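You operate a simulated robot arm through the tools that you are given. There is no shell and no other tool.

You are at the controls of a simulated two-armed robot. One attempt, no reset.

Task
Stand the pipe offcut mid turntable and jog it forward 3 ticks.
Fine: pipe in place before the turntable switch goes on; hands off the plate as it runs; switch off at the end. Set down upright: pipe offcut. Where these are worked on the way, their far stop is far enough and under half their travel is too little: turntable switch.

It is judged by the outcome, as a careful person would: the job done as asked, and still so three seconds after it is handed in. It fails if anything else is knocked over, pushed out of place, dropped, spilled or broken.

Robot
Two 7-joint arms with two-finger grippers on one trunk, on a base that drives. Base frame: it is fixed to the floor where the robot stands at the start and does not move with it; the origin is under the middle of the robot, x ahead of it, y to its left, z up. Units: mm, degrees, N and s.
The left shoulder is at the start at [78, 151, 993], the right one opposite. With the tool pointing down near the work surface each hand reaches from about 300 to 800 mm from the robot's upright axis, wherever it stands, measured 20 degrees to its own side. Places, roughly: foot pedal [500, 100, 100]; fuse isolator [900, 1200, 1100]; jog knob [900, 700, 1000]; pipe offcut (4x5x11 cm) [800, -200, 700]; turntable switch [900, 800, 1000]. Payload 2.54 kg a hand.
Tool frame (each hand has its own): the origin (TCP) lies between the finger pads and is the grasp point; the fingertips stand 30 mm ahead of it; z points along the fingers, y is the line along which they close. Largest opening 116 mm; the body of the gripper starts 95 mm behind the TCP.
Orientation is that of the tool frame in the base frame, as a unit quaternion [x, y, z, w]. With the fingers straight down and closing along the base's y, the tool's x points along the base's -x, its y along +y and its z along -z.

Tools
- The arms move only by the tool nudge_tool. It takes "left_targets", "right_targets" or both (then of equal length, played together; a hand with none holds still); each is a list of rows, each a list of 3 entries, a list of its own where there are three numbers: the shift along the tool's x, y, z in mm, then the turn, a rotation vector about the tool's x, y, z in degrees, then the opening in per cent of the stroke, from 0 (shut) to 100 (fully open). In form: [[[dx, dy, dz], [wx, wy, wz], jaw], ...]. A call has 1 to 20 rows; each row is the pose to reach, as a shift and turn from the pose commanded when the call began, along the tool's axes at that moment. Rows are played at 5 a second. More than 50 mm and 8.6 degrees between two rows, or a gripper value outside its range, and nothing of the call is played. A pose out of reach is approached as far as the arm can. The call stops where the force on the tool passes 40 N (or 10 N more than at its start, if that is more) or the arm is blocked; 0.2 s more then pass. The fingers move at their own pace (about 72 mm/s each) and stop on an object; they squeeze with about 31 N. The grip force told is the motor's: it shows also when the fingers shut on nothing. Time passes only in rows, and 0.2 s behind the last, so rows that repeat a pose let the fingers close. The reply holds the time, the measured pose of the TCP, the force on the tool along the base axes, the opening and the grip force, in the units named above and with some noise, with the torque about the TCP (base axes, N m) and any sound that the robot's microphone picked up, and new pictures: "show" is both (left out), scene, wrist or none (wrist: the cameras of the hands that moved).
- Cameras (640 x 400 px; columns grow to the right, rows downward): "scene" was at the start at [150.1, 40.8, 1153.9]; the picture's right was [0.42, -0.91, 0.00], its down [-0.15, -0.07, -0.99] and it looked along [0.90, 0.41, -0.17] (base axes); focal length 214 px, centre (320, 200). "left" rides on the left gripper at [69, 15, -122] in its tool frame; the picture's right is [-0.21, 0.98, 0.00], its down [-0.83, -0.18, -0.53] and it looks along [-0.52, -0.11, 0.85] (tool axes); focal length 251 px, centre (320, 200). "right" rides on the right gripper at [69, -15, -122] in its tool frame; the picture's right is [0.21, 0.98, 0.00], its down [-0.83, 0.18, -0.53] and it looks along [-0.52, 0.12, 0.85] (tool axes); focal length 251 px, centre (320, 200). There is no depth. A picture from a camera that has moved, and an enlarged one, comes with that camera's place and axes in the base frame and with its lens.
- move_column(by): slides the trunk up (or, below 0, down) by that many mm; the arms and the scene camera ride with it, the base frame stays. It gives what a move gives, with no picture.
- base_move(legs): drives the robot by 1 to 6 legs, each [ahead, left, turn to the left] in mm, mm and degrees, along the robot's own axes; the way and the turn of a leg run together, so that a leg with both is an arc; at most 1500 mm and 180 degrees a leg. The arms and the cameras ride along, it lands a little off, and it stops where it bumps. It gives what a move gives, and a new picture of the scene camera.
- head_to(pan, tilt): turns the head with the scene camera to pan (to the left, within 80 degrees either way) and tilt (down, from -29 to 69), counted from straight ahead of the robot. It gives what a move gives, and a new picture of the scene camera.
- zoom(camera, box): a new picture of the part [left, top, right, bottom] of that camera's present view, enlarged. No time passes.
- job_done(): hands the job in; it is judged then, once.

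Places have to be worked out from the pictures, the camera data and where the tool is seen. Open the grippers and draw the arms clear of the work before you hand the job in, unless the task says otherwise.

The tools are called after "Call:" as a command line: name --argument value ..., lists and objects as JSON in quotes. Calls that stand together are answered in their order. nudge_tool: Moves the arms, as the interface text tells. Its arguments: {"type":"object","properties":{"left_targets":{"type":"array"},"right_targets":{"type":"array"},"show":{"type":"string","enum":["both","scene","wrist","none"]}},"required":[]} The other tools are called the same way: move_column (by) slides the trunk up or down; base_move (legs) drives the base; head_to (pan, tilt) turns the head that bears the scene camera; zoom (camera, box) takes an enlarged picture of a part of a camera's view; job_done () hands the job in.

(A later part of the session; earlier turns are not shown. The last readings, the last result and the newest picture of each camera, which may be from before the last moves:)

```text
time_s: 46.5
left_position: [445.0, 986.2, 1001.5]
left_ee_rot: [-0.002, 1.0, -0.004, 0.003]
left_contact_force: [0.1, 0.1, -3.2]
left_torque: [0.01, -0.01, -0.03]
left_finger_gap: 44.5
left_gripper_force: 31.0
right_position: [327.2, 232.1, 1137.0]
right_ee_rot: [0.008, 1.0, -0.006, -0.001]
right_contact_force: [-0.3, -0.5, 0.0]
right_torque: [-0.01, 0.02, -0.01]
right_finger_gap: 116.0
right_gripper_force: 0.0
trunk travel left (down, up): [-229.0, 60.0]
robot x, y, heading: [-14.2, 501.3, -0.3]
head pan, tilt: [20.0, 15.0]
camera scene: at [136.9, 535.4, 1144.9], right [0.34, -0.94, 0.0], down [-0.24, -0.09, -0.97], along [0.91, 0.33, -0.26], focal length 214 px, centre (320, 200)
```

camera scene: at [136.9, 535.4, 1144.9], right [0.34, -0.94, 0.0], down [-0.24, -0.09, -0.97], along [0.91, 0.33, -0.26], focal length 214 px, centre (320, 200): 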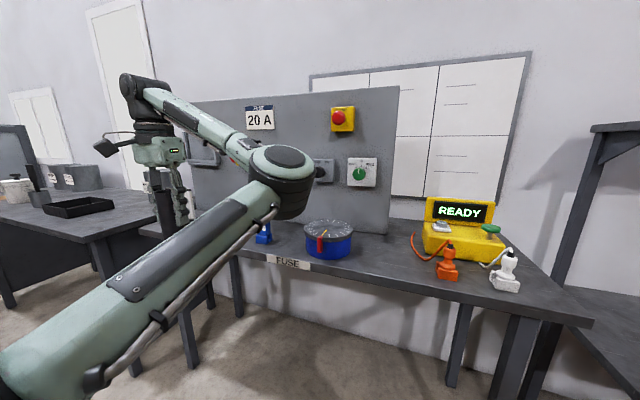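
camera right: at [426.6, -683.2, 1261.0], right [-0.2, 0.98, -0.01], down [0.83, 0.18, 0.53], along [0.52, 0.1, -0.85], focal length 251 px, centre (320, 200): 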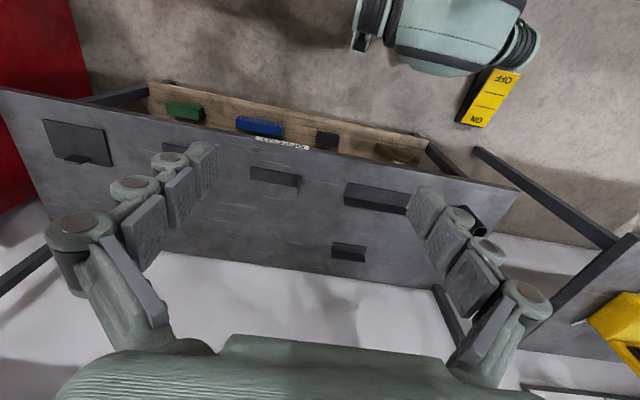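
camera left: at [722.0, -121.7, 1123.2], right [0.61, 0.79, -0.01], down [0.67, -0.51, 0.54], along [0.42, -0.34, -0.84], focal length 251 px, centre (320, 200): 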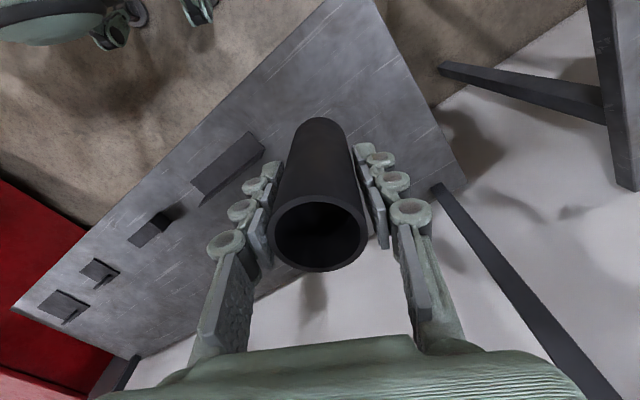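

Now a good view of the turntable and panel; I zoom to locate the plate centre and read the dial and knobs.

Call:
zoom --camera "scene" --box '[290, 200, 370, 250]'

Call:
zoom --camera "scene" --box '[300, 95, 400, 195]'

```text
8.00 times, centred on (330, 225) of scene
camera zoom: at [136.9, 535.4, 1144.9], right [0.34, -0.94, 0.0], down [-0.24, -0.09, -0.97], along [0.91, 0.33, -0.26], focal length 1716 px, centre (240, 0)
```

zoom: 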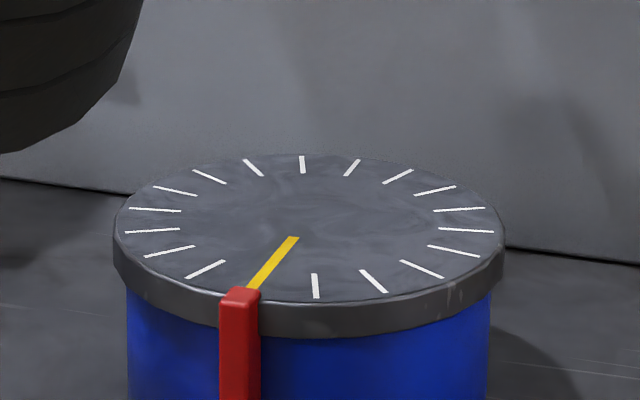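

```text
4.00 times, centred on (350, 145) of scene
camera zoom: at [136.9, 535.4, 1144.9], right [0.34, -0.94, 0.0], down [-0.24, -0.09, -0.97], along [0.91, 0.33, -0.26], focal length 858 px, centre (200, 420)
```

zoom: 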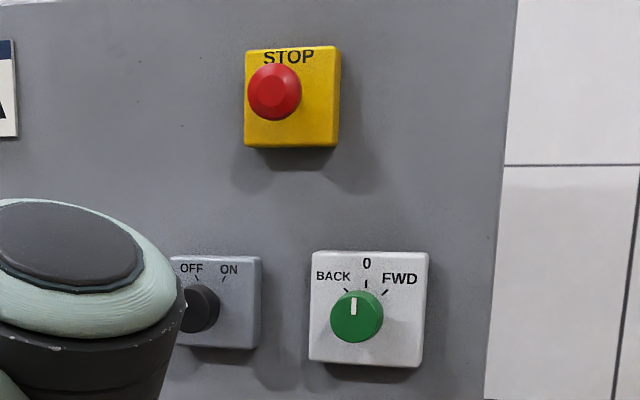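

The plate centre triangulates to about [762, 732, 868]; the jog knob ~[875, 660, 1038], switch ~[867, 799, 1038], STOP ~[867, 735, 1220]. The pointer sits at the red index with ticks ~20° apart. I turn the base right 26° as before, keeping the pipe short of the table.

Call:
base_move --legs '[[0, 0, -26]]'

Call:
head_to --pan 45 --tilt 15

```text
time_s: 48.2
left_position: [610.7, 735.3, 1002.0]
left_ee_rot: [0.223, 0.975, -0.005, 0.002]
left_contact_force: [0.2, 0.3, -3.3]
left_torque: [0.0, -0.01, 0.0]
left_finger_gap: 44.3
left_gripper_force: 31.4
right_position: [174.0, 109.6, 1138.4]
right_ee_rot: [0.231, 0.973, -0.005, -0.001]
right_contact_force: [0.0, -0.1, -0.2]
right_torque: [-0.02, 0.01, 0.03]
right_finger_gap: 115.9
right_gripper_force: 0.2
trunk travel left (down, up): [-229.0, 60.0]
robot x, y, heading: [-19.4, 500.0, -26.0]
head pan, tilt: [20.0, 15.0]
camera scene: at [135.0, 463.8, 1144.9], right [-0.11, -0.99, 0.0], down [-0.26, 0.03, -0.97], along [0.96, -0.1, -0.26], focal length 214 px, centre (320, 200)
```

scene: 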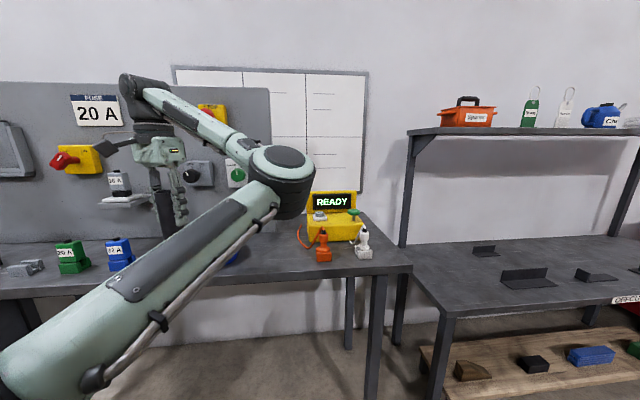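

```text
time_s: 49.1
left_position: [609.8, 735.7, 1002.1]
left_ee_rot: [0.222, 0.975, -0.005, 0.002]
left_contact_force: [0.5, 0.7, -3.6]
left_torque: [-0.01, -0.01, 0.0]
left_finger_gap: 44.1
left_gripper_force: 31.1
right_position: [174.8, 108.9, 1137.8]
right_ee_rot: [0.231, 0.973, -0.006, -0.001]
right_contact_force: [0.6, 0.1, 0.3]
right_torque: [-0.04, -0.01, 0.01]
right_finger_gap: 115.9
right_gripper_force: 0.1
trunk travel left (down, up): [-229.0, 60.0]
robot x, y, heading: [-16.5, 502.2, -26.0]
head pan, tilt: [45.0, 15.0]
camera scene: at [130.6, 504.1, 1144.9], right [0.32, -0.95, 0.0], down [-0.25, -0.08, -0.97], along [0.91, 0.31, -0.26], focal length 214 px, centre (320, 200)
```

scene: 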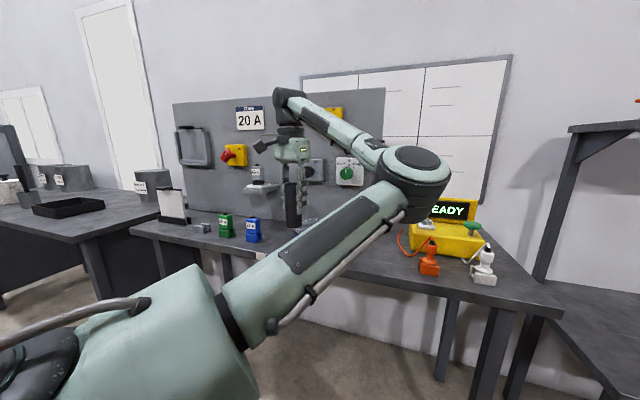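

I look through the left wrist camera from here to locate the plate before driving in.

Call:
zoom --camera "left" --box '[0, 0, 640, 400]'

```text
1.00 times, centred on (320, 200) of left (not enlarged: the box is as wide or as high as the picture)
camera zoom: at [553.6, 779.3, 1122.9], right [0.62, 0.79, -0.01], down [0.67, -0.52, 0.54], along [0.42, -0.34, -0.84], focal length 251 px, centre (320, 200)
```

zoom: 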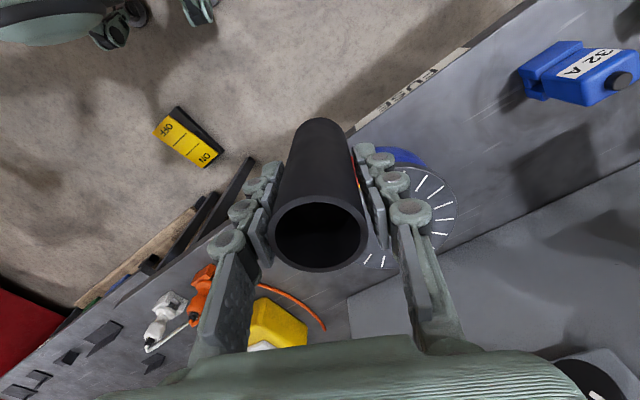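

The plate projects just where expected. I drive in by the difference (about 152 mm in x), with the pipe bottom ~60 mm above the plate.

Call:
base_move --legs '[[136, 63, 0]]'

Call:
zoom --camera "left" --box '[0, 0, 640, 400]'

```text
time_s: 50.5
left_position: [763.0, 730.3, 1001.7]
left_ee_rot: [0.224, 0.975, -0.004, 0.0]
left_contact_force: [0.4, -0.7, -3.0]
left_torque: [0.03, 0.04, 0.0]
left_finger_gap: 44.2
left_gripper_force: 30.8
right_position: [325.1, 105.1, 1138.2]
right_ee_rot: [0.232, 0.973, -0.005, -0.002]
right_contact_force: [-0.4, -0.8, -1.2]
right_torque: [0.01, 0.05, 0.02]
right_finger_gap: 116.3
right_gripper_force: 0.0
trunk travel left (down, up): [-229.0, 60.0]
robot x, y, heading: [135.4, 499.0, -25.9]
head pan, tilt: [45.0, 15.0]
camera scene: at [281.9, 500.2, 1144.8], right [0.32, -0.95, 0.0], down [-0.25, -0.08, -0.97], along [0.91, 0.31, -0.26], focal length 214 px, centre (320, 200)
```

scene: 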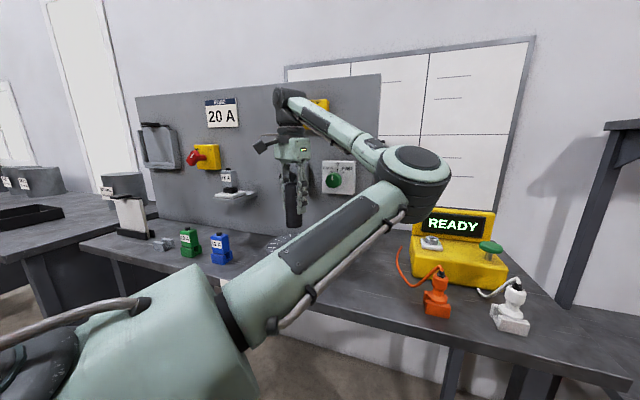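

```text
1.00 times, centred on (320, 200) of left (not enlarged: the box is as wide or as high as the picture)
camera zoom: at [705.5, 774.6, 1122.4], right [0.62, 0.79, -0.01], down [0.66, -0.52, 0.54], along [0.42, -0.34, -0.84], focal length 251 px, centre (320, 200)
```

zoom: 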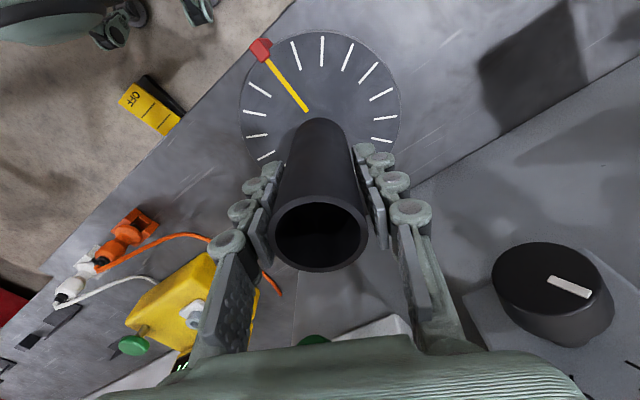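

The wrist view puts the plate centre at about [763, 727]. I shift 3 mm and descend to just above the plate (TCP ~950).

Call:
nudge_tool --left_targets '[[[-1, -3, 0], [0, 0, 0], 15], [[-1, -3, 25], [0, 0, 0], 15], [[-1, -3, 50], [0, 0, 0], 15], [[-1, -3, 50], [0, 0, 0], 15]]'

```text
time_s: 51.5
left_position: [761.3, 727.3, 951.9]
left_ee_rot: [0.224, 0.975, -0.005, 0.001]
left_contact_force: [0.0, -0.3, -3.5]
left_torque: [0.0, -0.01, -0.02]
left_finger_gap: 44.1
left_gripper_force: 31.0
right_position: [324.6, 105.1, 1137.5]
right_ee_rot: [0.233, 0.972, -0.006, -0.002]
right_contact_force: [-0.8, -0.1, 0.7]
right_torque: [-0.01, -0.01, 0.0]
right_finger_gap: 116.1
right_gripper_force: 0.1
trunk travel left (down, up): [-229.0, 60.0]
robot x, y, heading: [135.2, 498.5, -26.2]
head pan, tilt: [45.0, 15.0]
camera scene: at [281.2, 500.2, 1144.9], right [0.32, -0.95, 0.0], down [-0.25, -0.08, -0.97], along [0.91, 0.31, -0.26], focal length 214 px, centre (320, 200)
camera left: at [705.8, 769.9, 1072.2], right [0.62, 0.79, -0.01], down [0.66, -0.52, 0.54], along [0.42, -0.34, -0.84], focal length 251 px, centre (320, 200)
```

scene: 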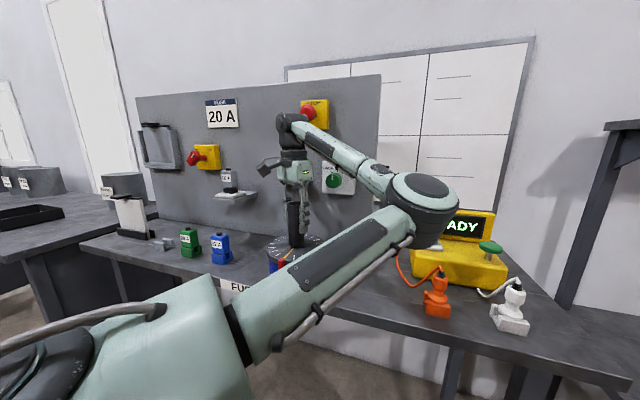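
left: 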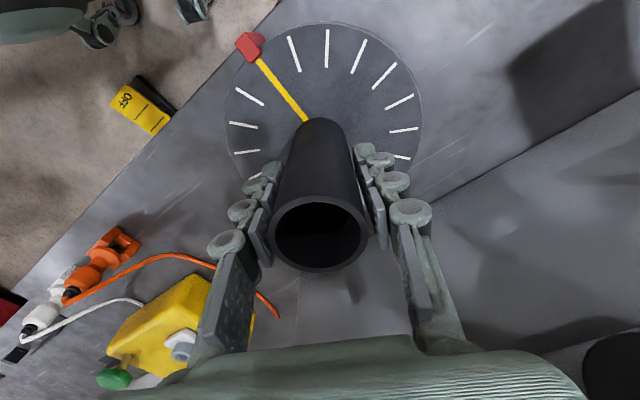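

Nearly down. I zoom in on the pipe bottom and the plate to judge the remaining gap.

Call:
zoom --camera "scene" --box '[255, 190, 345, 280]'

```text
4.44 times, centred on (300, 235) of scene
camera zoom: at [281.2, 500.2, 1144.9], right [0.32, -0.95, 0.0], down [-0.25, -0.08, -0.97], along [0.91, 0.31, -0.26], focal length 953 px, centre (409, 44)
```

zoom: 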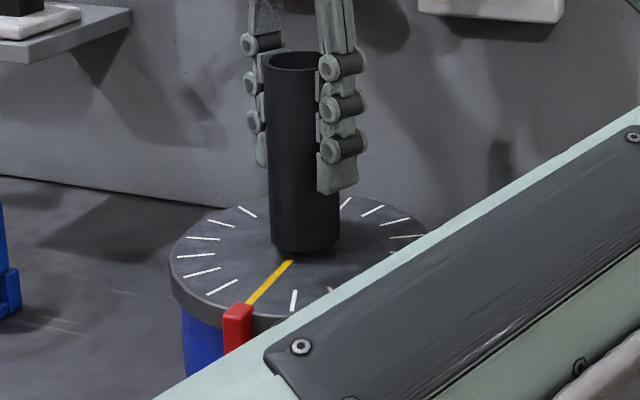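

The gap looks like only ~10 mm. I lower in small steps, watching the force.

Call:
nudge_tool --left_targets '[[[0, 0, 2], [0, 0, 0], 15], [[0, 0, 4], [0, 0, 0], 15], [[0, 0, 6], [0, 0, 0], 15]]' --show "none"

Call:
zoom --camera "scene" --box '[275, 220, 325, 260]'

```text
time_s: 52.3
left_position: [761.4, 725.8, 944.2]
left_ee_rot: [0.223, 0.975, -0.005, 0.002]
left_contact_force: [-0.8, 0.1, -3.2]
left_torque: [0.04, 0.0, -0.01]
left_finger_gap: 44.3
left_gripper_force: 30.9
right_position: [325.1, 106.1, 1138.0]
right_ee_rot: [0.233, 0.972, -0.006, -0.001]
right_contact_force: [-0.1, 0.4, -1.0]
right_torque: [0.0, -0.02, -0.01]
right_finger_gap: 116.1
right_gripper_force: 0.2
trunk travel left (down, up): [-229.0, 60.0]
robot x, y, heading: [132.8, 497.2, -26.4]
head pan, tilt: [45.0, 15.0]
```

```text
10.00 times, centred on (300, 240) of scene
camera zoom: at [281.3, 500.2, 1144.9], right [0.32, -0.95, 0.0], down [-0.25, -0.08, -0.97], along [0.91, 0.31, -0.26], focal length 2145 px, centre (520, -200)
```

zoom: 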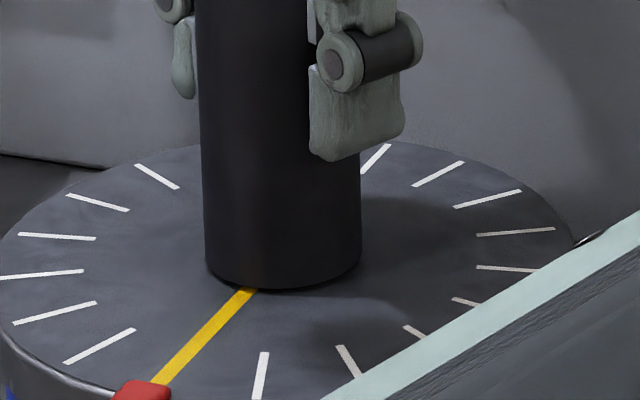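

The pipe stands within ~2–3 mm of the plate centre. I nudge it 2 mm and keep lowering gently until contact.

Call:
nudge_tool --left_targets '[[[-1.4, 1.5, 0], [0, 0, 0], 15], [[-1.4, 1.5, 2], [0, 0, 0], 15], [[-1.4, 1.5, 3], [0, 0, 0], 15]]' --show "none"

Call:
zoom --camera "scene" --box '[275, 220, 325, 260]'

```text
time_s: 53.1
left_position: [763.1, 728.0, 943.5]
left_ee_rot: [0.223, 0.975, -0.005, 0.002]
left_contact_force: [0.5, -0.6, -0.3]
left_torque: [0.05, -0.05, -0.01]
left_finger_gap: 44.2
left_gripper_force: 30.6
right_position: [325.2, 105.5, 1137.4]
right_ee_rot: [0.233, 0.973, -0.005, -0.001]
right_contact_force: [-0.2, 0.6, 0.5]
right_torque: [0.04, -0.02, -0.01]
right_finger_gap: 115.9
right_gripper_force: 0.0
trunk travel left (down, up): [-229.0, 60.0]
robot x, y, heading: [134.4, 499.6, -26.3]
head pan, tilt: [45.0, 15.0]
```

```text
10.00 times, centred on (300, 240) of scene
camera zoom: at [281.1, 500.2, 1145.0], right [0.32, -0.95, 0.0], down [-0.25, -0.08, -0.97], along [0.91, 0.31, -0.26], focal length 2145 px, centre (520, -200)
```

zoom: 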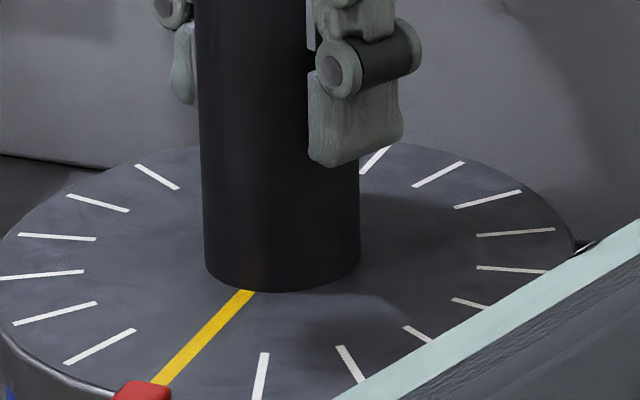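

The weight has come off the hand: the pipe stands on the plate, centred. I settle 0.5 mm more and open slowly.

Call:
nudge_tool --left_targets '[[[0, 0, 0.7], [0, 0, 0], 15], [[0, 0, 0.7], [0, 0, 0], 36], [[0, 0, 0.7], [0, 0, 0], 42], [[0, 0, 0.7], [0, 0, 0], 60], [[0, 0, 0.7], [0, 0, 0], 80], [[0, 0, 0.7], [0, 0, 0], 80], [[0, 0, 0.7], [0, 0, 0], 80]]'

Call:
zoom --camera "scene" --box '[265, 190, 335, 260]'

```text
time_s: 54.7
left_position: [762.3, 727.7, 941.5]
left_ee_rot: [0.224, 0.975, -0.004, 0.002]
left_contact_force: [0.9, -0.1, -0.3]
left_torque: [0.01, -0.02, -0.01]
left_finger_gap: 92.6
left_gripper_force: 0.0
right_position: [323.8, 105.1, 1137.4]
right_ee_rot: [0.232, 0.973, -0.005, -0.001]
right_contact_force: [-0.7, 1.2, 0.7]
right_torque: [0.0, 0.01, 0.04]
right_finger_gap: 115.7
right_gripper_force: 0.1
trunk travel left (down, up): [-229.0, 60.0]
robot x, y, heading: [135.3, 501.0, -26.3]
head pan, tilt: [45.0, 15.0]
camera scene: at [281.0, 500.1, 1144.9], right [0.32, -0.95, 0.0], down [-0.24, -0.08, -0.97], along [0.91, 0.31, -0.26], focal length 214 px, centre (320, 200)
camera left: at [706.1, 770.9, 1062.8], right [0.62, 0.79, -0.01], down [0.66, -0.52, 0.54], along [0.42, -0.34, -0.84], focal length 251 px, centre (320, 200)
```

scene: 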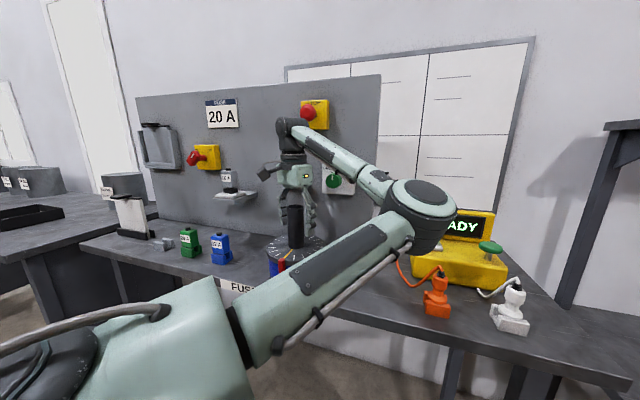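
left: 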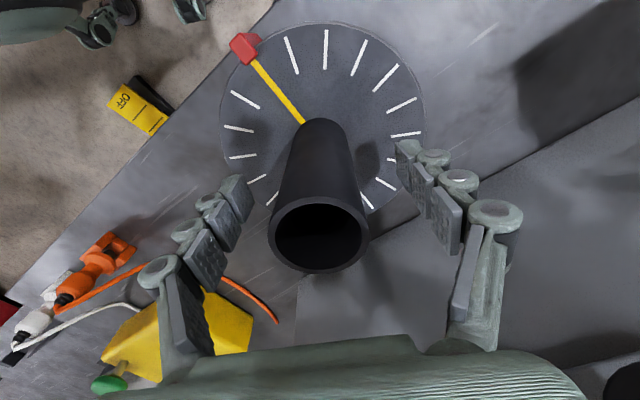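

```text
5.71 times, centred on (300, 225) of scene
camera zoom: at [281.0, 500.1, 1144.9], right [0.32, -0.95, 0.0], down [-0.24, -0.08, -0.97], along [0.91, 0.31, -0.26], focal length 1226 px, centre (434, 57)
```

zoom: 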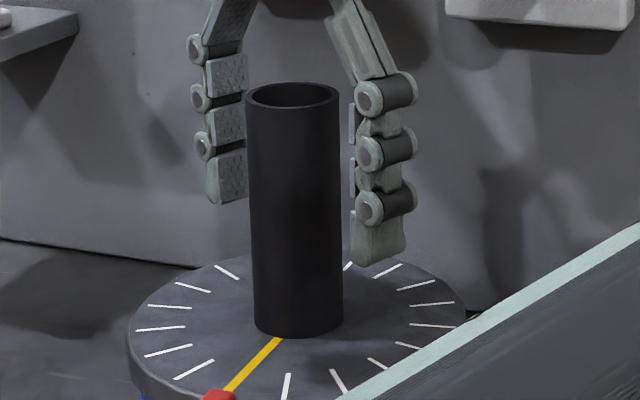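

The pipe stands free on the plate. I raise the hand straight up clear of it.

Call:
nudge_tool --left_targets '[[[0, 0, -20], [0, 0, 0], 90], [[0, 0, -50], [0, 0, 0], 90], [[0, 0, -85], [0, 0, 0], 90], [[0, 0, -120], [0, 0, 0], 90], [[0, 0, -140], [0, 0, 0], 90], [[0, 0, -140], [0, 0, 0], 90]]'

```text
time_s: 56.1
left_position: [762.1, 729.2, 1082.4]
left_ee_rot: [0.223, 0.975, -0.004, 0.001]
left_contact_force: [-0.3, 0.5, -0.5]
left_torque: [0.01, -0.03, 0.02]
left_finger_gap: 104.4
left_gripper_force: 0.0
right_position: [323.9, 104.3, 1138.2]
right_ee_rot: [0.233, 0.973, -0.006, -0.001]
right_contact_force: [-0.8, -0.5, 0.2]
right_torque: [0.02, -0.02, -0.03]
right_finger_gap: 116.2
right_gripper_force: 0.0
trunk travel left (down, up): [-229.0, 60.0]
robot x, y, heading: [130.9, 500.7, -26.2]
head pan, tilt: [45.0, 15.0]
camera scene: at [281.1, 500.1, 1144.9], right [0.32, -0.95, 0.0], down [-0.25, -0.08, -0.97], along [0.91, 0.31, -0.26], focal length 214 px, centre (320, 200)
camera left: at [706.4, 772.6, 1202.9], right [0.62, 0.79, -0.01], down [0.66, -0.52, 0.54], along [0.42, -0.34, -0.84], focal length 251 px, centre (320, 200)
```

scene: 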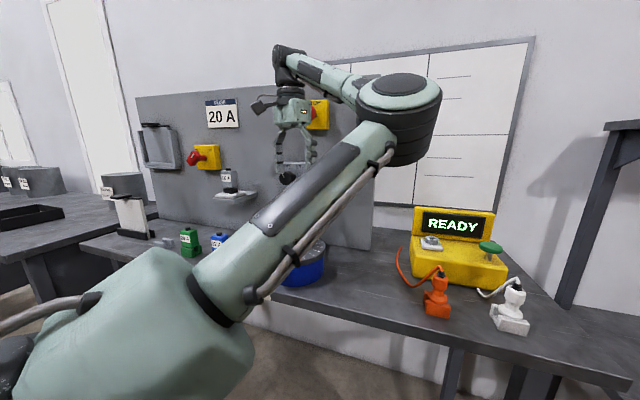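
left: 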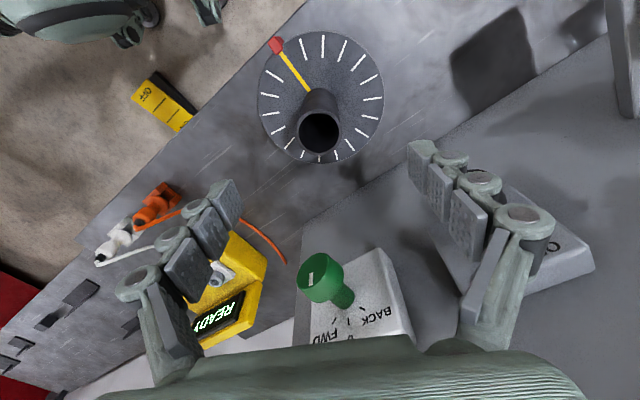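

Pipe stands centred. For the knobs I want the left hand pointing at the panel, in line with its forearm, so I back off 150 mm, then turn the robot so that its left side faces the panel.

Call:
base_move --legs '[[-135, -66, 0], [0, 0, -49]]'

Call:
head_to --pan 78 --tilt 12

```text
time_s: 59.7
left_position: [568.4, 174.9, 1082.2]
left_ee_rot: [0.608, 0.794, -0.005, -0.001]
left_contact_force: [-0.6, -0.1, -0.5]
left_torque: [-0.01, 0.02, -0.02]
left_finger_gap: 104.3
left_gripper_force: 0.1
right_position: [-190.4, 98.9, 1137.6]
right_ee_rot: [0.616, 0.788, -0.005, -0.004]
right_contact_force: [0.1, -0.2, -0.1]
right_torque: [0.01, 0.02, -0.02]
right_finger_gap: 116.0
right_gripper_force: 0.1
trunk travel left (down, up): [-229.0, 60.0]
robot x, y, heading: [-14.7, 497.8, -75.4]
head pan, tilt: [45.0, 15.0]
camera scene: at [77.6, 388.9, 1145.0], right [-0.5, -0.86, 0.0], down [-0.22, 0.13, -0.97], along [0.83, -0.49, -0.26], focal length 214 px, centre (320, 200)
```

scene: 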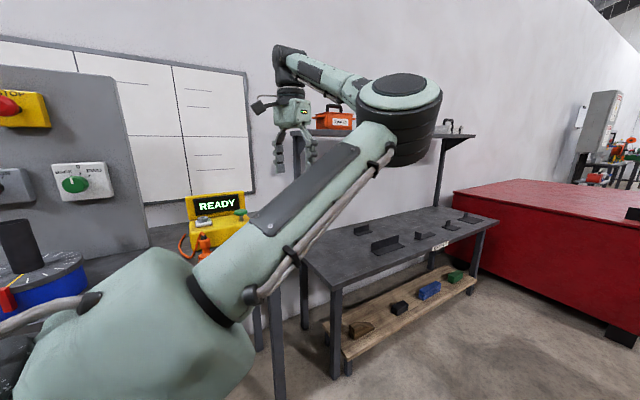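

```text
time_s: 60.7
left_position: [568.4, 174.9, 1081.1]
left_ee_rot: [0.609, 0.793, -0.004, 0.0]
left_contact_force: [0.6, -0.1, -0.2]
left_torque: [0.01, 0.02, -0.01]
left_finger_gap: 104.6
left_gripper_force: 0.0
right_position: [-191.0, 99.3, 1138.9]
right_ee_rot: [0.616, 0.788, -0.005, -0.003]
right_contact_force: [0.4, 0.1, -0.9]
right_torque: [-0.01, 0.02, 0.02]
right_finger_gap: 116.0
right_gripper_force: 0.0
trunk travel left (down, up): [-229.0, 60.0]
robot x, y, heading: [-15.1, 500.4, -75.3]
head pan, tilt: [78.0, 12.0]
camera scene: at [90.2, 440.4, 1149.8], right [0.05, -1.0, 0.0], down [-0.21, -0.01, -0.98], along [0.98, 0.05, -0.21], focal length 214 px, centre (320, 200)
```

scene: 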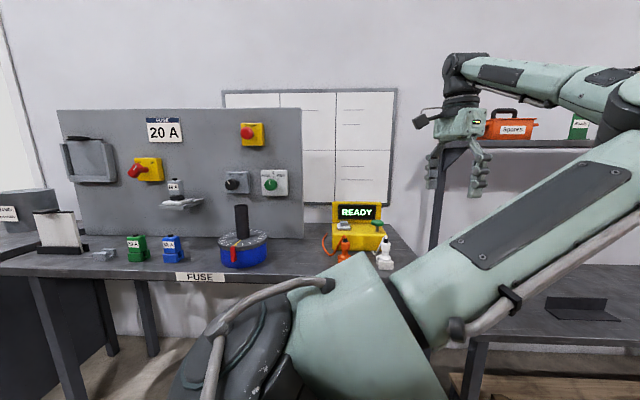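

A clear frontal view. I zoom in on the two knobs to refine their places.

Call:
zoom --camera "scene" --box '[215, 150, 305, 220]'

Call:
zoom --camera "scene" --box '[205, 200, 285, 275]'

```text
5.71 times, centred on (260, 185) of scene
camera zoom: at [90.2, 440.4, 1149.8], right [0.05, -1.0, 0.0], down [-0.21, -0.01, -0.98], along [0.98, 0.05, -0.21], focal length 1226 px, centre (663, 286)
```

zoom: 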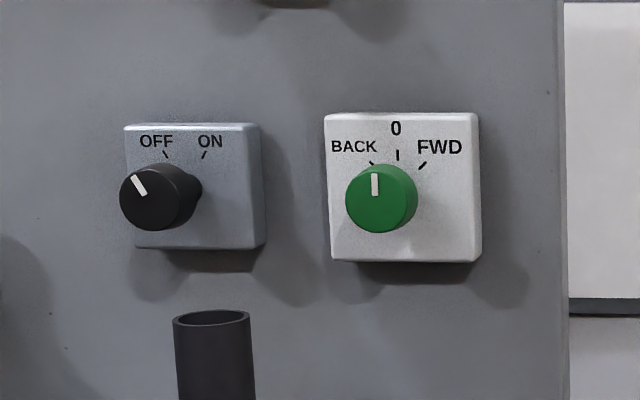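

```text
5.33 times, centred on (245, 238) of scene
camera zoom: at [90.2, 440.4, 1149.8], right [0.05, -1.0, 0.0], down [-0.21, -0.01, -0.98], along [0.98, 0.05, -0.21], focal length 1144 px, centre (720, 0)
```

zoom: 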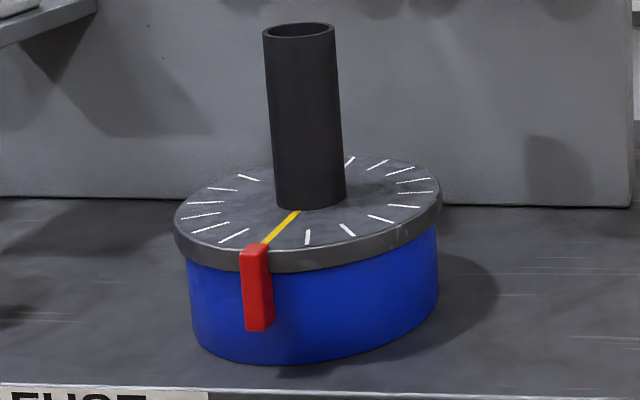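

Knobs are around x≈862, z≈1037, y≈800 (switch, now at OFF) and y≈653 (jog, at 0). I drive 440 mm along the panel (+y) with the hand still clear of the table.

Call:
base_move --legs '[[-426, 114, 0]]'

```text
time_s: 63.4
left_position: [568.5, 617.8, 1083.1]
left_ee_rot: [0.607, 0.795, -0.005, -0.001]
left_contact_force: [-0.3, 0.4, 0.8]
left_torque: [-0.01, 0.03, -0.02]
left_finger_gap: 104.3
left_gripper_force: 0.0
right_position: [-190.7, 537.6, 1137.1]
right_ee_rot: [0.614, 0.789, -0.005, -0.003]
right_contact_force: [0.1, 0.3, -0.3]
right_torque: [-0.03, -0.03, 0.03]
right_finger_gap: 115.9
right_gripper_force: 0.1
trunk travel left (down, up): [-229.0, 60.0]
robot x, y, heading: [-17.7, 939.0, -75.0]
head pan, tilt: [78.0, 12.0]
camera scene: at [89.3, 881.3, 1149.9], right [0.05, -1.0, 0.0], down [-0.21, -0.01, -0.98], along [0.98, 0.05, -0.21], focal length 214 px, centre (320, 200)
```

scene: 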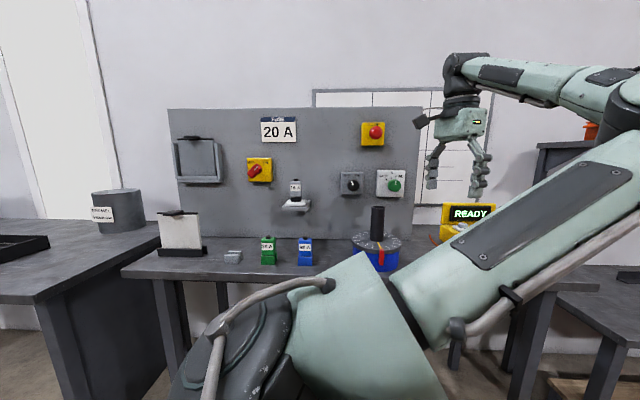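

Same camera attitude with a 441 mm pure sideways baseline: ideal for triangulation. I zoom on the knobs again.

Call:
zoom --camera "scene" --box '[330, 150, 420, 220]'

```text
5.71 times, centred on (375, 185) of scene
camera zoom: at [89.3, 881.3, 1149.9], right [0.05, -1.0, 0.0], down [-0.21, -0.01, -0.98], along [0.98, 0.05, -0.21], focal length 1226 px, centre (6, 286)
```

zoom: 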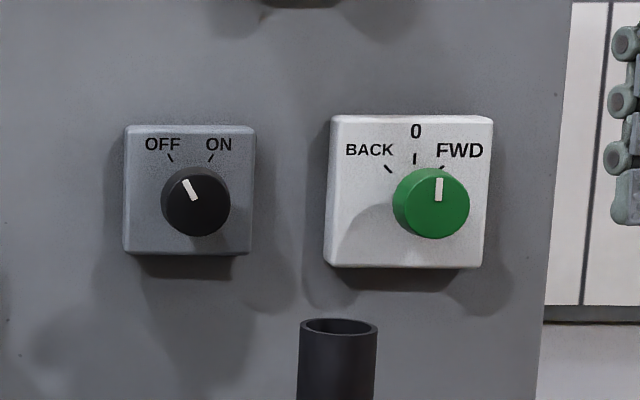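

The knob faces come out at about [839, 802, 1041] (switch) and [842, 659, 1042] (jog). I now swing the left hand up from pointing down to pointing at the panel, moving it forward a little.

Call:
nudge_tool --left_targets '[[[0, 9, 0], [-8.2, 0, 0], 90], [[0, 18, 0], [-16.4, 0, 0], 90], [[0, 27, 0], [-24.6, 0, 0], 90], [[0, 36, 0], [-32.8, 0, 0], 90], [[0, 45, 0], [-41, 0, 0], 90], [[0, 54, 0], [-49.2, 0, 0], 90], [[0, 63, 0], [-57.4, 0, 0], 90], [[0, 72, 0], [-65.6, 0, 0], 90], [[0, 81, 0], [-73.8, 0, 0], 90], [[0, 90, 0], [-82, 0, 0], 90], [[0, 99, 0], [-90, 0, 0], 90], [[0, 99, 0], [-90, 0, 0], 90]]'

```text
time_s: 66.0
left_position: [663.4, 643.3, 1079.5]
left_ee_rot: [0.428, 0.565, 0.559, 0.429]
left_contact_force: [-0.7, 0.6, 0.0]
left_torque: [0.01, -0.05, 0.01]
left_finger_gap: 104.5
left_gripper_force: 0.1
right_position: [-190.3, 538.5, 1138.7]
right_ee_rot: [0.615, 0.789, -0.005, -0.003]
right_contact_force: [0.5, -0.9, 0.2]
right_torque: [0.02, -0.01, 0.01]
right_finger_gap: 116.1
right_gripper_force: 0.1
trunk travel left (down, up): [-229.0, 60.0]
robot x, y, heading: [-20.8, 939.1, -75.2]
head pan, tilt: [78.0, 12.0]
camera scene: at [89.3, 881.0, 1149.9], right [0.05, -1.0, 0.0], down [-0.21, -0.01, -0.98], along [0.98, 0.05, -0.21], focal length 214 px, centre (320, 200)
camera left: at [526.8, 676.8, 1095.3], right [0.06, -0.2, 0.98], down [-0.3, -0.94, -0.17], along [0.95, -0.28, -0.12], focal length 251 px, centre (320, 200)
```

scene: 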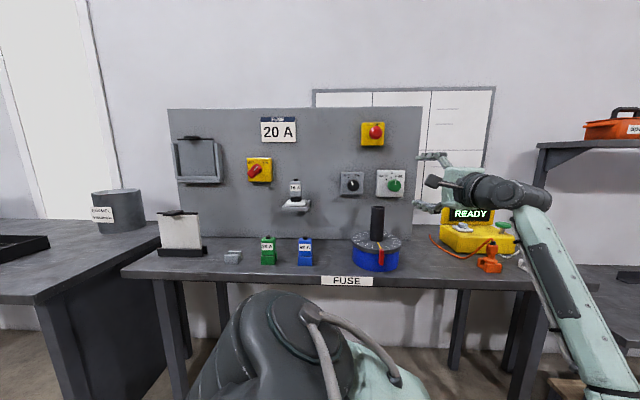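
left: 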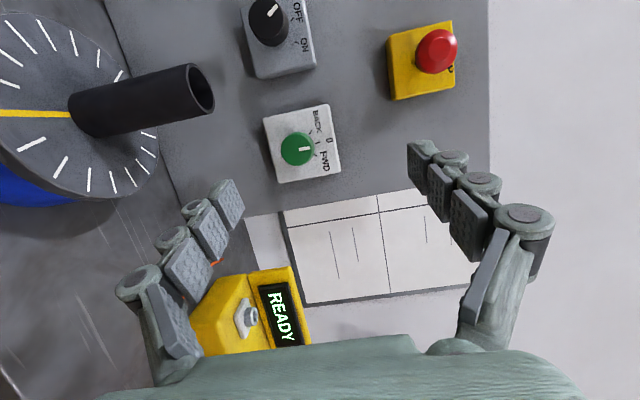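

The hand now points at the panel with its jaws vertical, and the wrist view confirms the jog knob at ~[842, 657, 1041]. I yaw the tool 15° to square it to the panel, lower it to knob height and part-close the fingers.

Call:
nudge_tool --left_targets '[[[0, -13, 0], [0, -5, 0], 75], [[0, -26, 0], [0, -10, 0], 65], [[0, -38, 0], [0, -15.3, 0], 60], [[0, -38, 0], [0, -15.3, 0], 60]]'

```text
time_s: 67.0
left_position: [663.0, 643.1, 1042.4]
left_ee_rot: [0.501, 0.503, 0.496, 0.5]
left_contact_force: [0.6, -0.4, -0.4]
left_torque: [-0.01, -0.01, -0.01]
left_finger_gap: 69.4
left_gripper_force: 0.0
right_position: [-190.8, 538.3, 1137.5]
right_ee_rot: [0.614, 0.789, -0.005, -0.003]
right_contact_force: [-0.3, -0.2, 0.3]
right_torque: [-0.01, 0.06, -0.01]
right_finger_gap: 115.9
right_gripper_force: 0.1
trunk travel left (down, up): [-229.0, 60.0]
robot x, y, heading: [-21.5, 939.9, -74.9]
head pan, tilt: [78.0, 12.0]
camera scene: at [89.3, 881.0, 1149.8], right [0.05, -1.0, 0.0], down [-0.21, -0.01, -0.98], along [0.98, 0.05, -0.21], focal length 214 px, centre (320, 200)
camera left: at [539.9, 711.5, 1058.1], right [0.01, -0.21, 0.98], down [-0.54, -0.83, -0.17], along [0.84, -0.52, -0.12], focal length 251 px, centre (320, 200)
```

scene: 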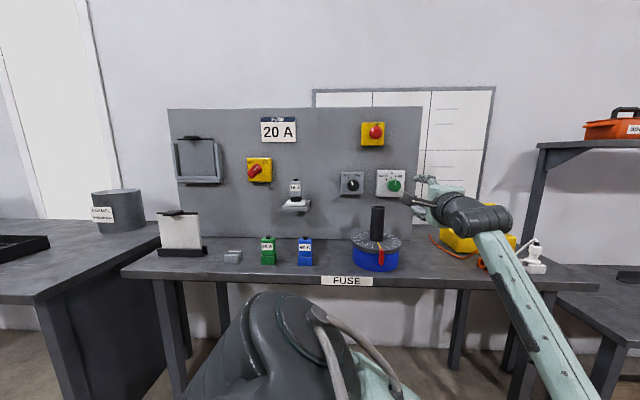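
left: 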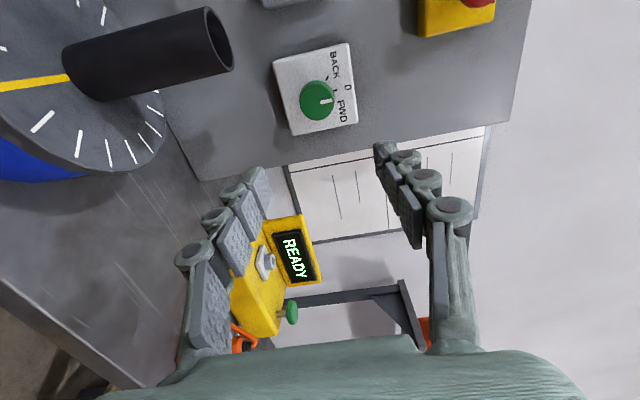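

Squared up. I sidestep the base 157 mm in +y first (in front of the pipe), then 100 mm toward the panel, to face the switch.

Call:
base_move --legs '[[-152, 41, 0], [26, 97, 0]]'

Call:
zoom --camera "left" --box '[0, 0, 640, 400]'

```text
time_s: 69.6
left_position: [766.0, 801.7, 1043.2]
left_ee_rot: [0.5, 0.503, 0.497, 0.5]
left_contact_force: [-0.1, 0.7, -0.4]
left_torque: [0.02, -0.01, 0.0]
left_finger_gap: 69.8
left_gripper_force: 0.1
right_position: [-86.1, 695.2, 1137.5]
right_ee_rot: [0.614, 0.789, -0.005, -0.003]
right_contact_force: [-0.9, 0.8, 0.6]
right_torque: [-0.02, 0.02, 0.02]
right_finger_gap: 116.1
right_gripper_force: 0.1
trunk travel left (down, up): [-229.0, 60.0]
robot x, y, heading: [87.5, 1098.8, -75.0]
head pan, tilt: [78.0, 12.0]
camera scene: at [192.2, 1038.1, 1149.8], right [0.05, -1.0, 0.0], down [-0.21, -0.01, -0.98], along [0.98, 0.05, -0.21], focal length 214 px, centre (320, 200)
```

scene: 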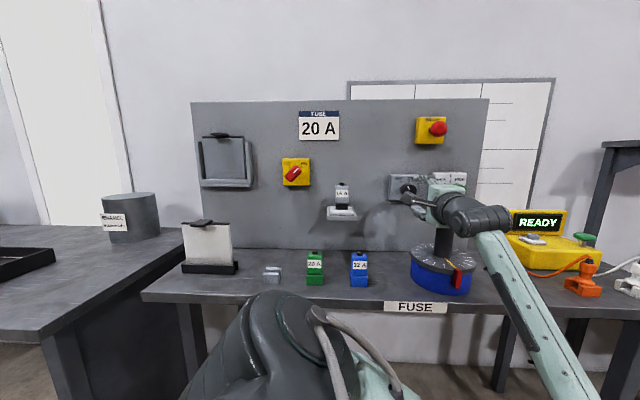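

```text
1.00 times, centred on (320, 200) of left (not enlarged: the box is as wide or as high as the picture)
camera zoom: at [643.2, 869.6, 1058.0], right [0.01, -0.21, 0.98], down [-0.53, -0.83, -0.17], along [0.85, -0.52, -0.12], focal length 251 px, centre (320, 200)
```

zoom: 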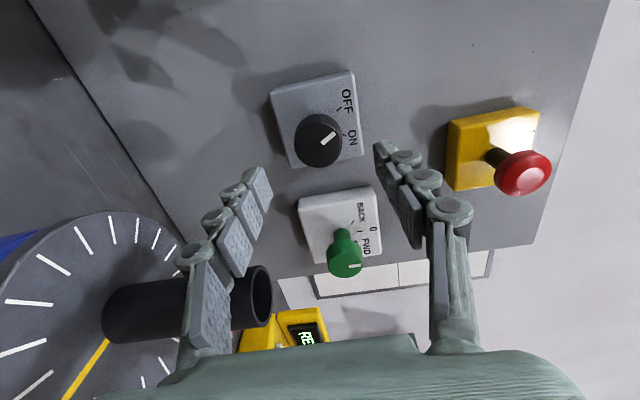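

The switch knob face resolves to about [839, 804, 1040], directly ahead. I correct by 2–3 mm and advance so the fingers straddle the knob.

Call:
nudge_tool --left_targets '[[[2, -3, 20], [0, 0, 0], 60], [[2, -3, 42], [0, 0, 0], 60], [[2, -3, 60], [0, 0, 0], 60], [[2, -3, 60], [0, 0, 0], 60]]'

```text
time_s: 70.6
left_position: [826.3, 804.2, 1039.0]
left_ee_rot: [0.5, 0.503, 0.497, 0.499]
left_contact_force: [0.5, -0.1, -0.3]
left_torque: [-0.02, 0.02, 0.03]
left_finger_gap: 69.2
left_gripper_force: 0.1
right_position: [-86.3, 694.7, 1136.4]
right_ee_rot: [0.614, 0.789, -0.005, -0.004]
right_contact_force: [0.2, 0.1, -1.0]
right_torque: [0.03, 0.01, -0.01]
right_finger_gap: 116.2
right_gripper_force: 0.0
trunk travel left (down, up): [-229.0, 60.0]
robot x, y, heading: [84.6, 1096.5, -75.1]
head pan, tilt: [78.0, 12.0]
camera scene: at [192.0, 1038.1, 1149.8], right [0.05, -1.0, 0.0], down [-0.21, -0.01, -0.98], along [0.98, 0.05, -0.21], focal length 214 px, centre (320, 200)
camera left: at [704.0, 872.3, 1054.0], right [0.01, -0.21, 0.98], down [-0.53, -0.83, -0.17], along [0.85, -0.52, -0.12], focal length 251 px, centre (320, 200)
```

scene: 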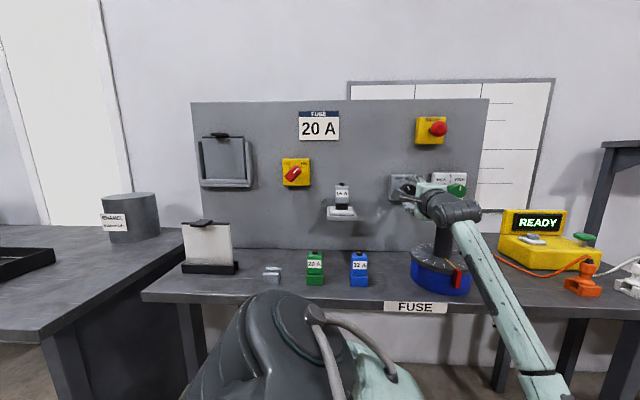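
left: 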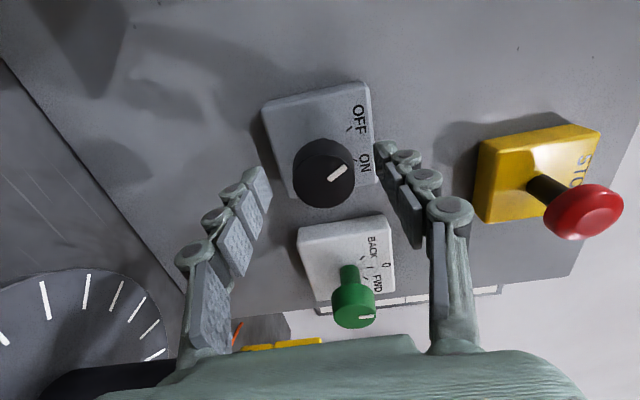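

The knob face is now fixed at about [833, 805, 1040]. I advance 20 mm more so the pads cover the knob, with a slight correction.

Call:
nudge_tool --left_targets '[[[1, 1, 10], [0, 0, 0], 60], [[1, 1, 20], [0, 0, 0], 60], [[1, 1, 20], [0, 0, 0], 60]]'

```text
time_s: 71.4
left_position: [845.8, 805.1, 1039.4]
left_ee_rot: [0.499, 0.504, 0.497, 0.499]
left_contact_force: [-1.2, -0.7, 0.3]
left_torque: [-0.01, 0.04, -0.01]
left_finger_gap: 69.6
left_gripper_force: 0.3
right_position: [-87.0, 693.8, 1137.5]
right_ee_rot: [0.614, 0.789, -0.005, -0.004]
right_contact_force: [0.1, 0.0, -0.6]
right_torque: [0.01, -0.02, 0.04]
right_finger_gap: 116.2
right_gripper_force: 0.1
trunk travel left (down, up): [-229.0, 60.0]
robot x, y, heading: [82.8, 1098.2, -75.0]
head pan, tilt: [78.0, 12.0]
camera scene: at [192.0, 1038.1, 1149.8], right [0.05, -1.0, 0.0], down [-0.21, -0.01, -0.98], along [0.98, 0.05, -0.21], focal length 214 px, centre (320, 200)
camera left: at [723.3, 872.7, 1055.1], right [0.01, -0.21, 0.98], down [-0.53, -0.83, -0.17], along [0.85, -0.52, -0.12], focal length 251 px, centre (320, 200)
```

scene: 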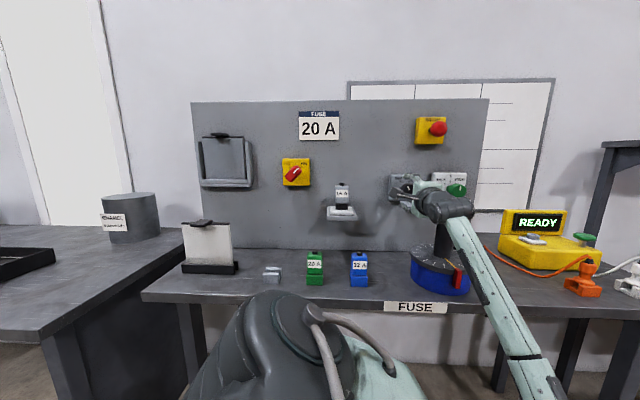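
left: 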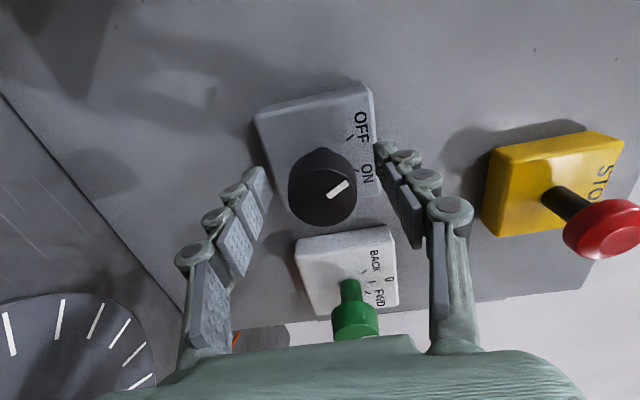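

The knob lies between the finger pads. I check the clearance to the pipe before gripping.

Call:
zoom --camera "scene" --box '[375, 160, 495, 300]'

```text
2.86 times, centred on (435, 230) of scene
camera zoom: at [192.0, 1038.1, 1149.8], right [0.05, -1.0, 0.0], down [-0.21, -0.01, -0.98], along [0.98, 0.05, -0.21], focal length 613 px, centre (-9, 114)
```

zoom: 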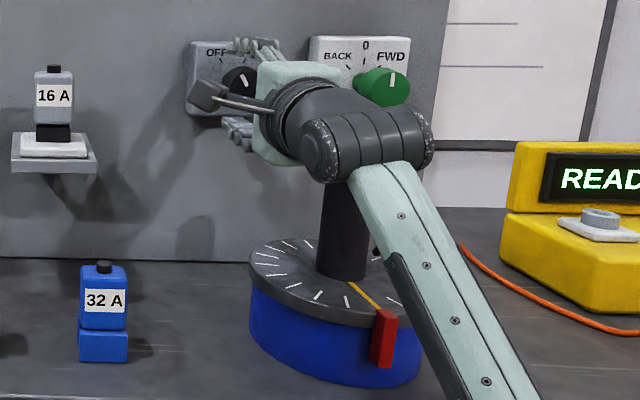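

Clear. I close on the switch knob.

Call:
nudge_tool --left_targets '[[[0, 0, 0], [0, 0, 0], 40], [[0, 0, 0], [0, 0, 0], 20], [[0, 0, 0], [0, 0, 0], 15], [[0, 0, 0], [0, 0, 0], 15]]' --show "wrist"

```text
time_s: 72.4
left_position: [845.9, 805.1, 1040.7]
left_ee_rot: [0.499, 0.504, 0.497, 0.499]
left_contact_force: [-0.5, -0.5, 0.0]
left_torque: [-0.02, 0.02, -0.01]
left_finger_gap: 40.8
left_gripper_force: 45.2
right_position: [-86.1, 695.6, 1137.6]
right_ee_rot: [0.613, 0.79, -0.004, -0.004]
right_contact_force: [0.6, -0.4, -0.2]
right_torque: [0.0, -0.02, 0.03]
right_finger_gap: 116.0
right_gripper_force: 0.0
trunk travel left (down, up): [-229.0, 60.0]
robot x, y, heading: [83.8, 1097.0, -75.1]
head pan, tilt: [78.0, 12.0]
camera left: at [723.2, 872.8, 1055.2], right [0.01, -0.21, 0.98], down [-0.53, -0.83, -0.17], along [0.85, -0.52, -0.12], focal length 251 px, centre (320, 200)
```

left: 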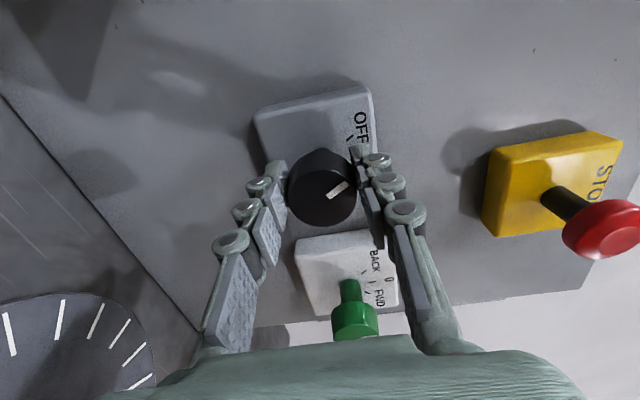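

Gripped at 41 mm. I twist clockwise (about +tool z) in steps up to 56° and watch the knob.

Call:
nudge_tool --left_targets '[[[0, 0, 0], [0, 0, 8], 15], [[0, 0, 0], [0, 0, 16], 15], [[0, 0, 0], [0, 0, 24], 15], [[0, 0, 0], [0, 0, 32], 15], [[0, 0, 0], [0, 0, 40], 15], [[0, 0, 0], [0, 0, 48], 15], [[0, 0, 0], [0, 0, 56], 15], [[0, 0, 0], [0, 0, 56], 15]]'

```text
time_s: 73.8
left_position: [845.9, 802.6, 1044.2]
left_ee_rot: [0.659, 0.254, 0.66, 0.257]
left_contact_force: [3.3, -1.7, 4.4]
left_torque: [-0.01, 0.46, -0.17]
left_finger_gap: 39.5
left_gripper_force: 44.7
right_position: [-86.2, 694.4, 1137.8]
right_ee_rot: [0.614, 0.79, -0.006, -0.002]
right_contact_force: [0.8, -0.6, -0.7]
right_torque: [-0.02, -0.02, -0.01]
right_finger_gap: 116.4
right_gripper_force: 0.0
trunk travel left (down, up): [-229.0, 60.0]
robot x, y, heading: [81.7, 1097.3, -75.2]
head pan, tilt: [78.0, 12.0]
stopped in row 7 (left hand): the force on the tool passed its limit at 42 N (the readings are from after the stop); the commanded pose is now the measured one
camera scene: at [192.2, 1037.8, 1149.4], right [0.05, -1.0, 0.0], down [-0.21, -0.01, -0.98], along [0.98, 0.05, -0.21], focal length 214 px, centre (320, 200)
camera left: at [722.3, 837.0, 1104.2], right [0.0, -0.87, 0.5], down [-0.53, -0.42, -0.73], along [0.85, -0.27, -0.46], focal length 251 px, centre (320, 200)
```

scene: 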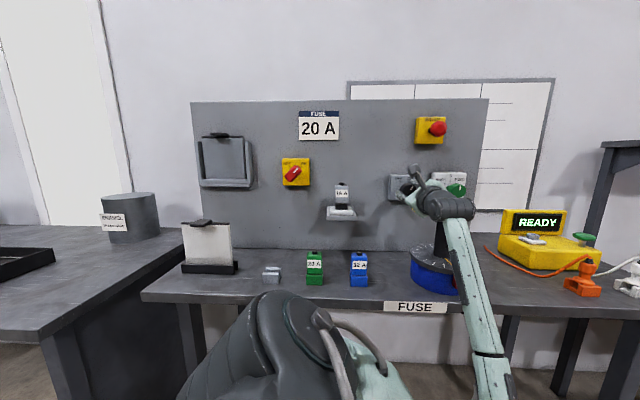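
left: 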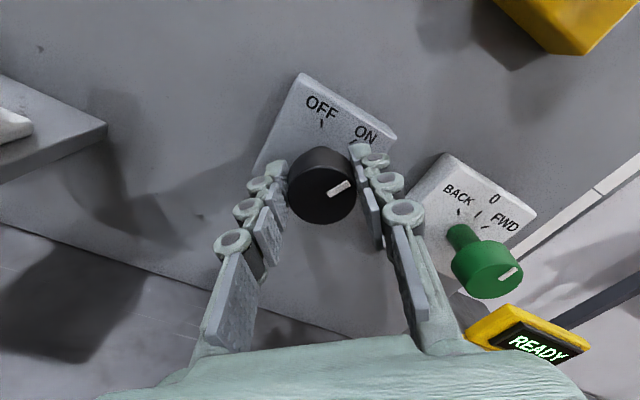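

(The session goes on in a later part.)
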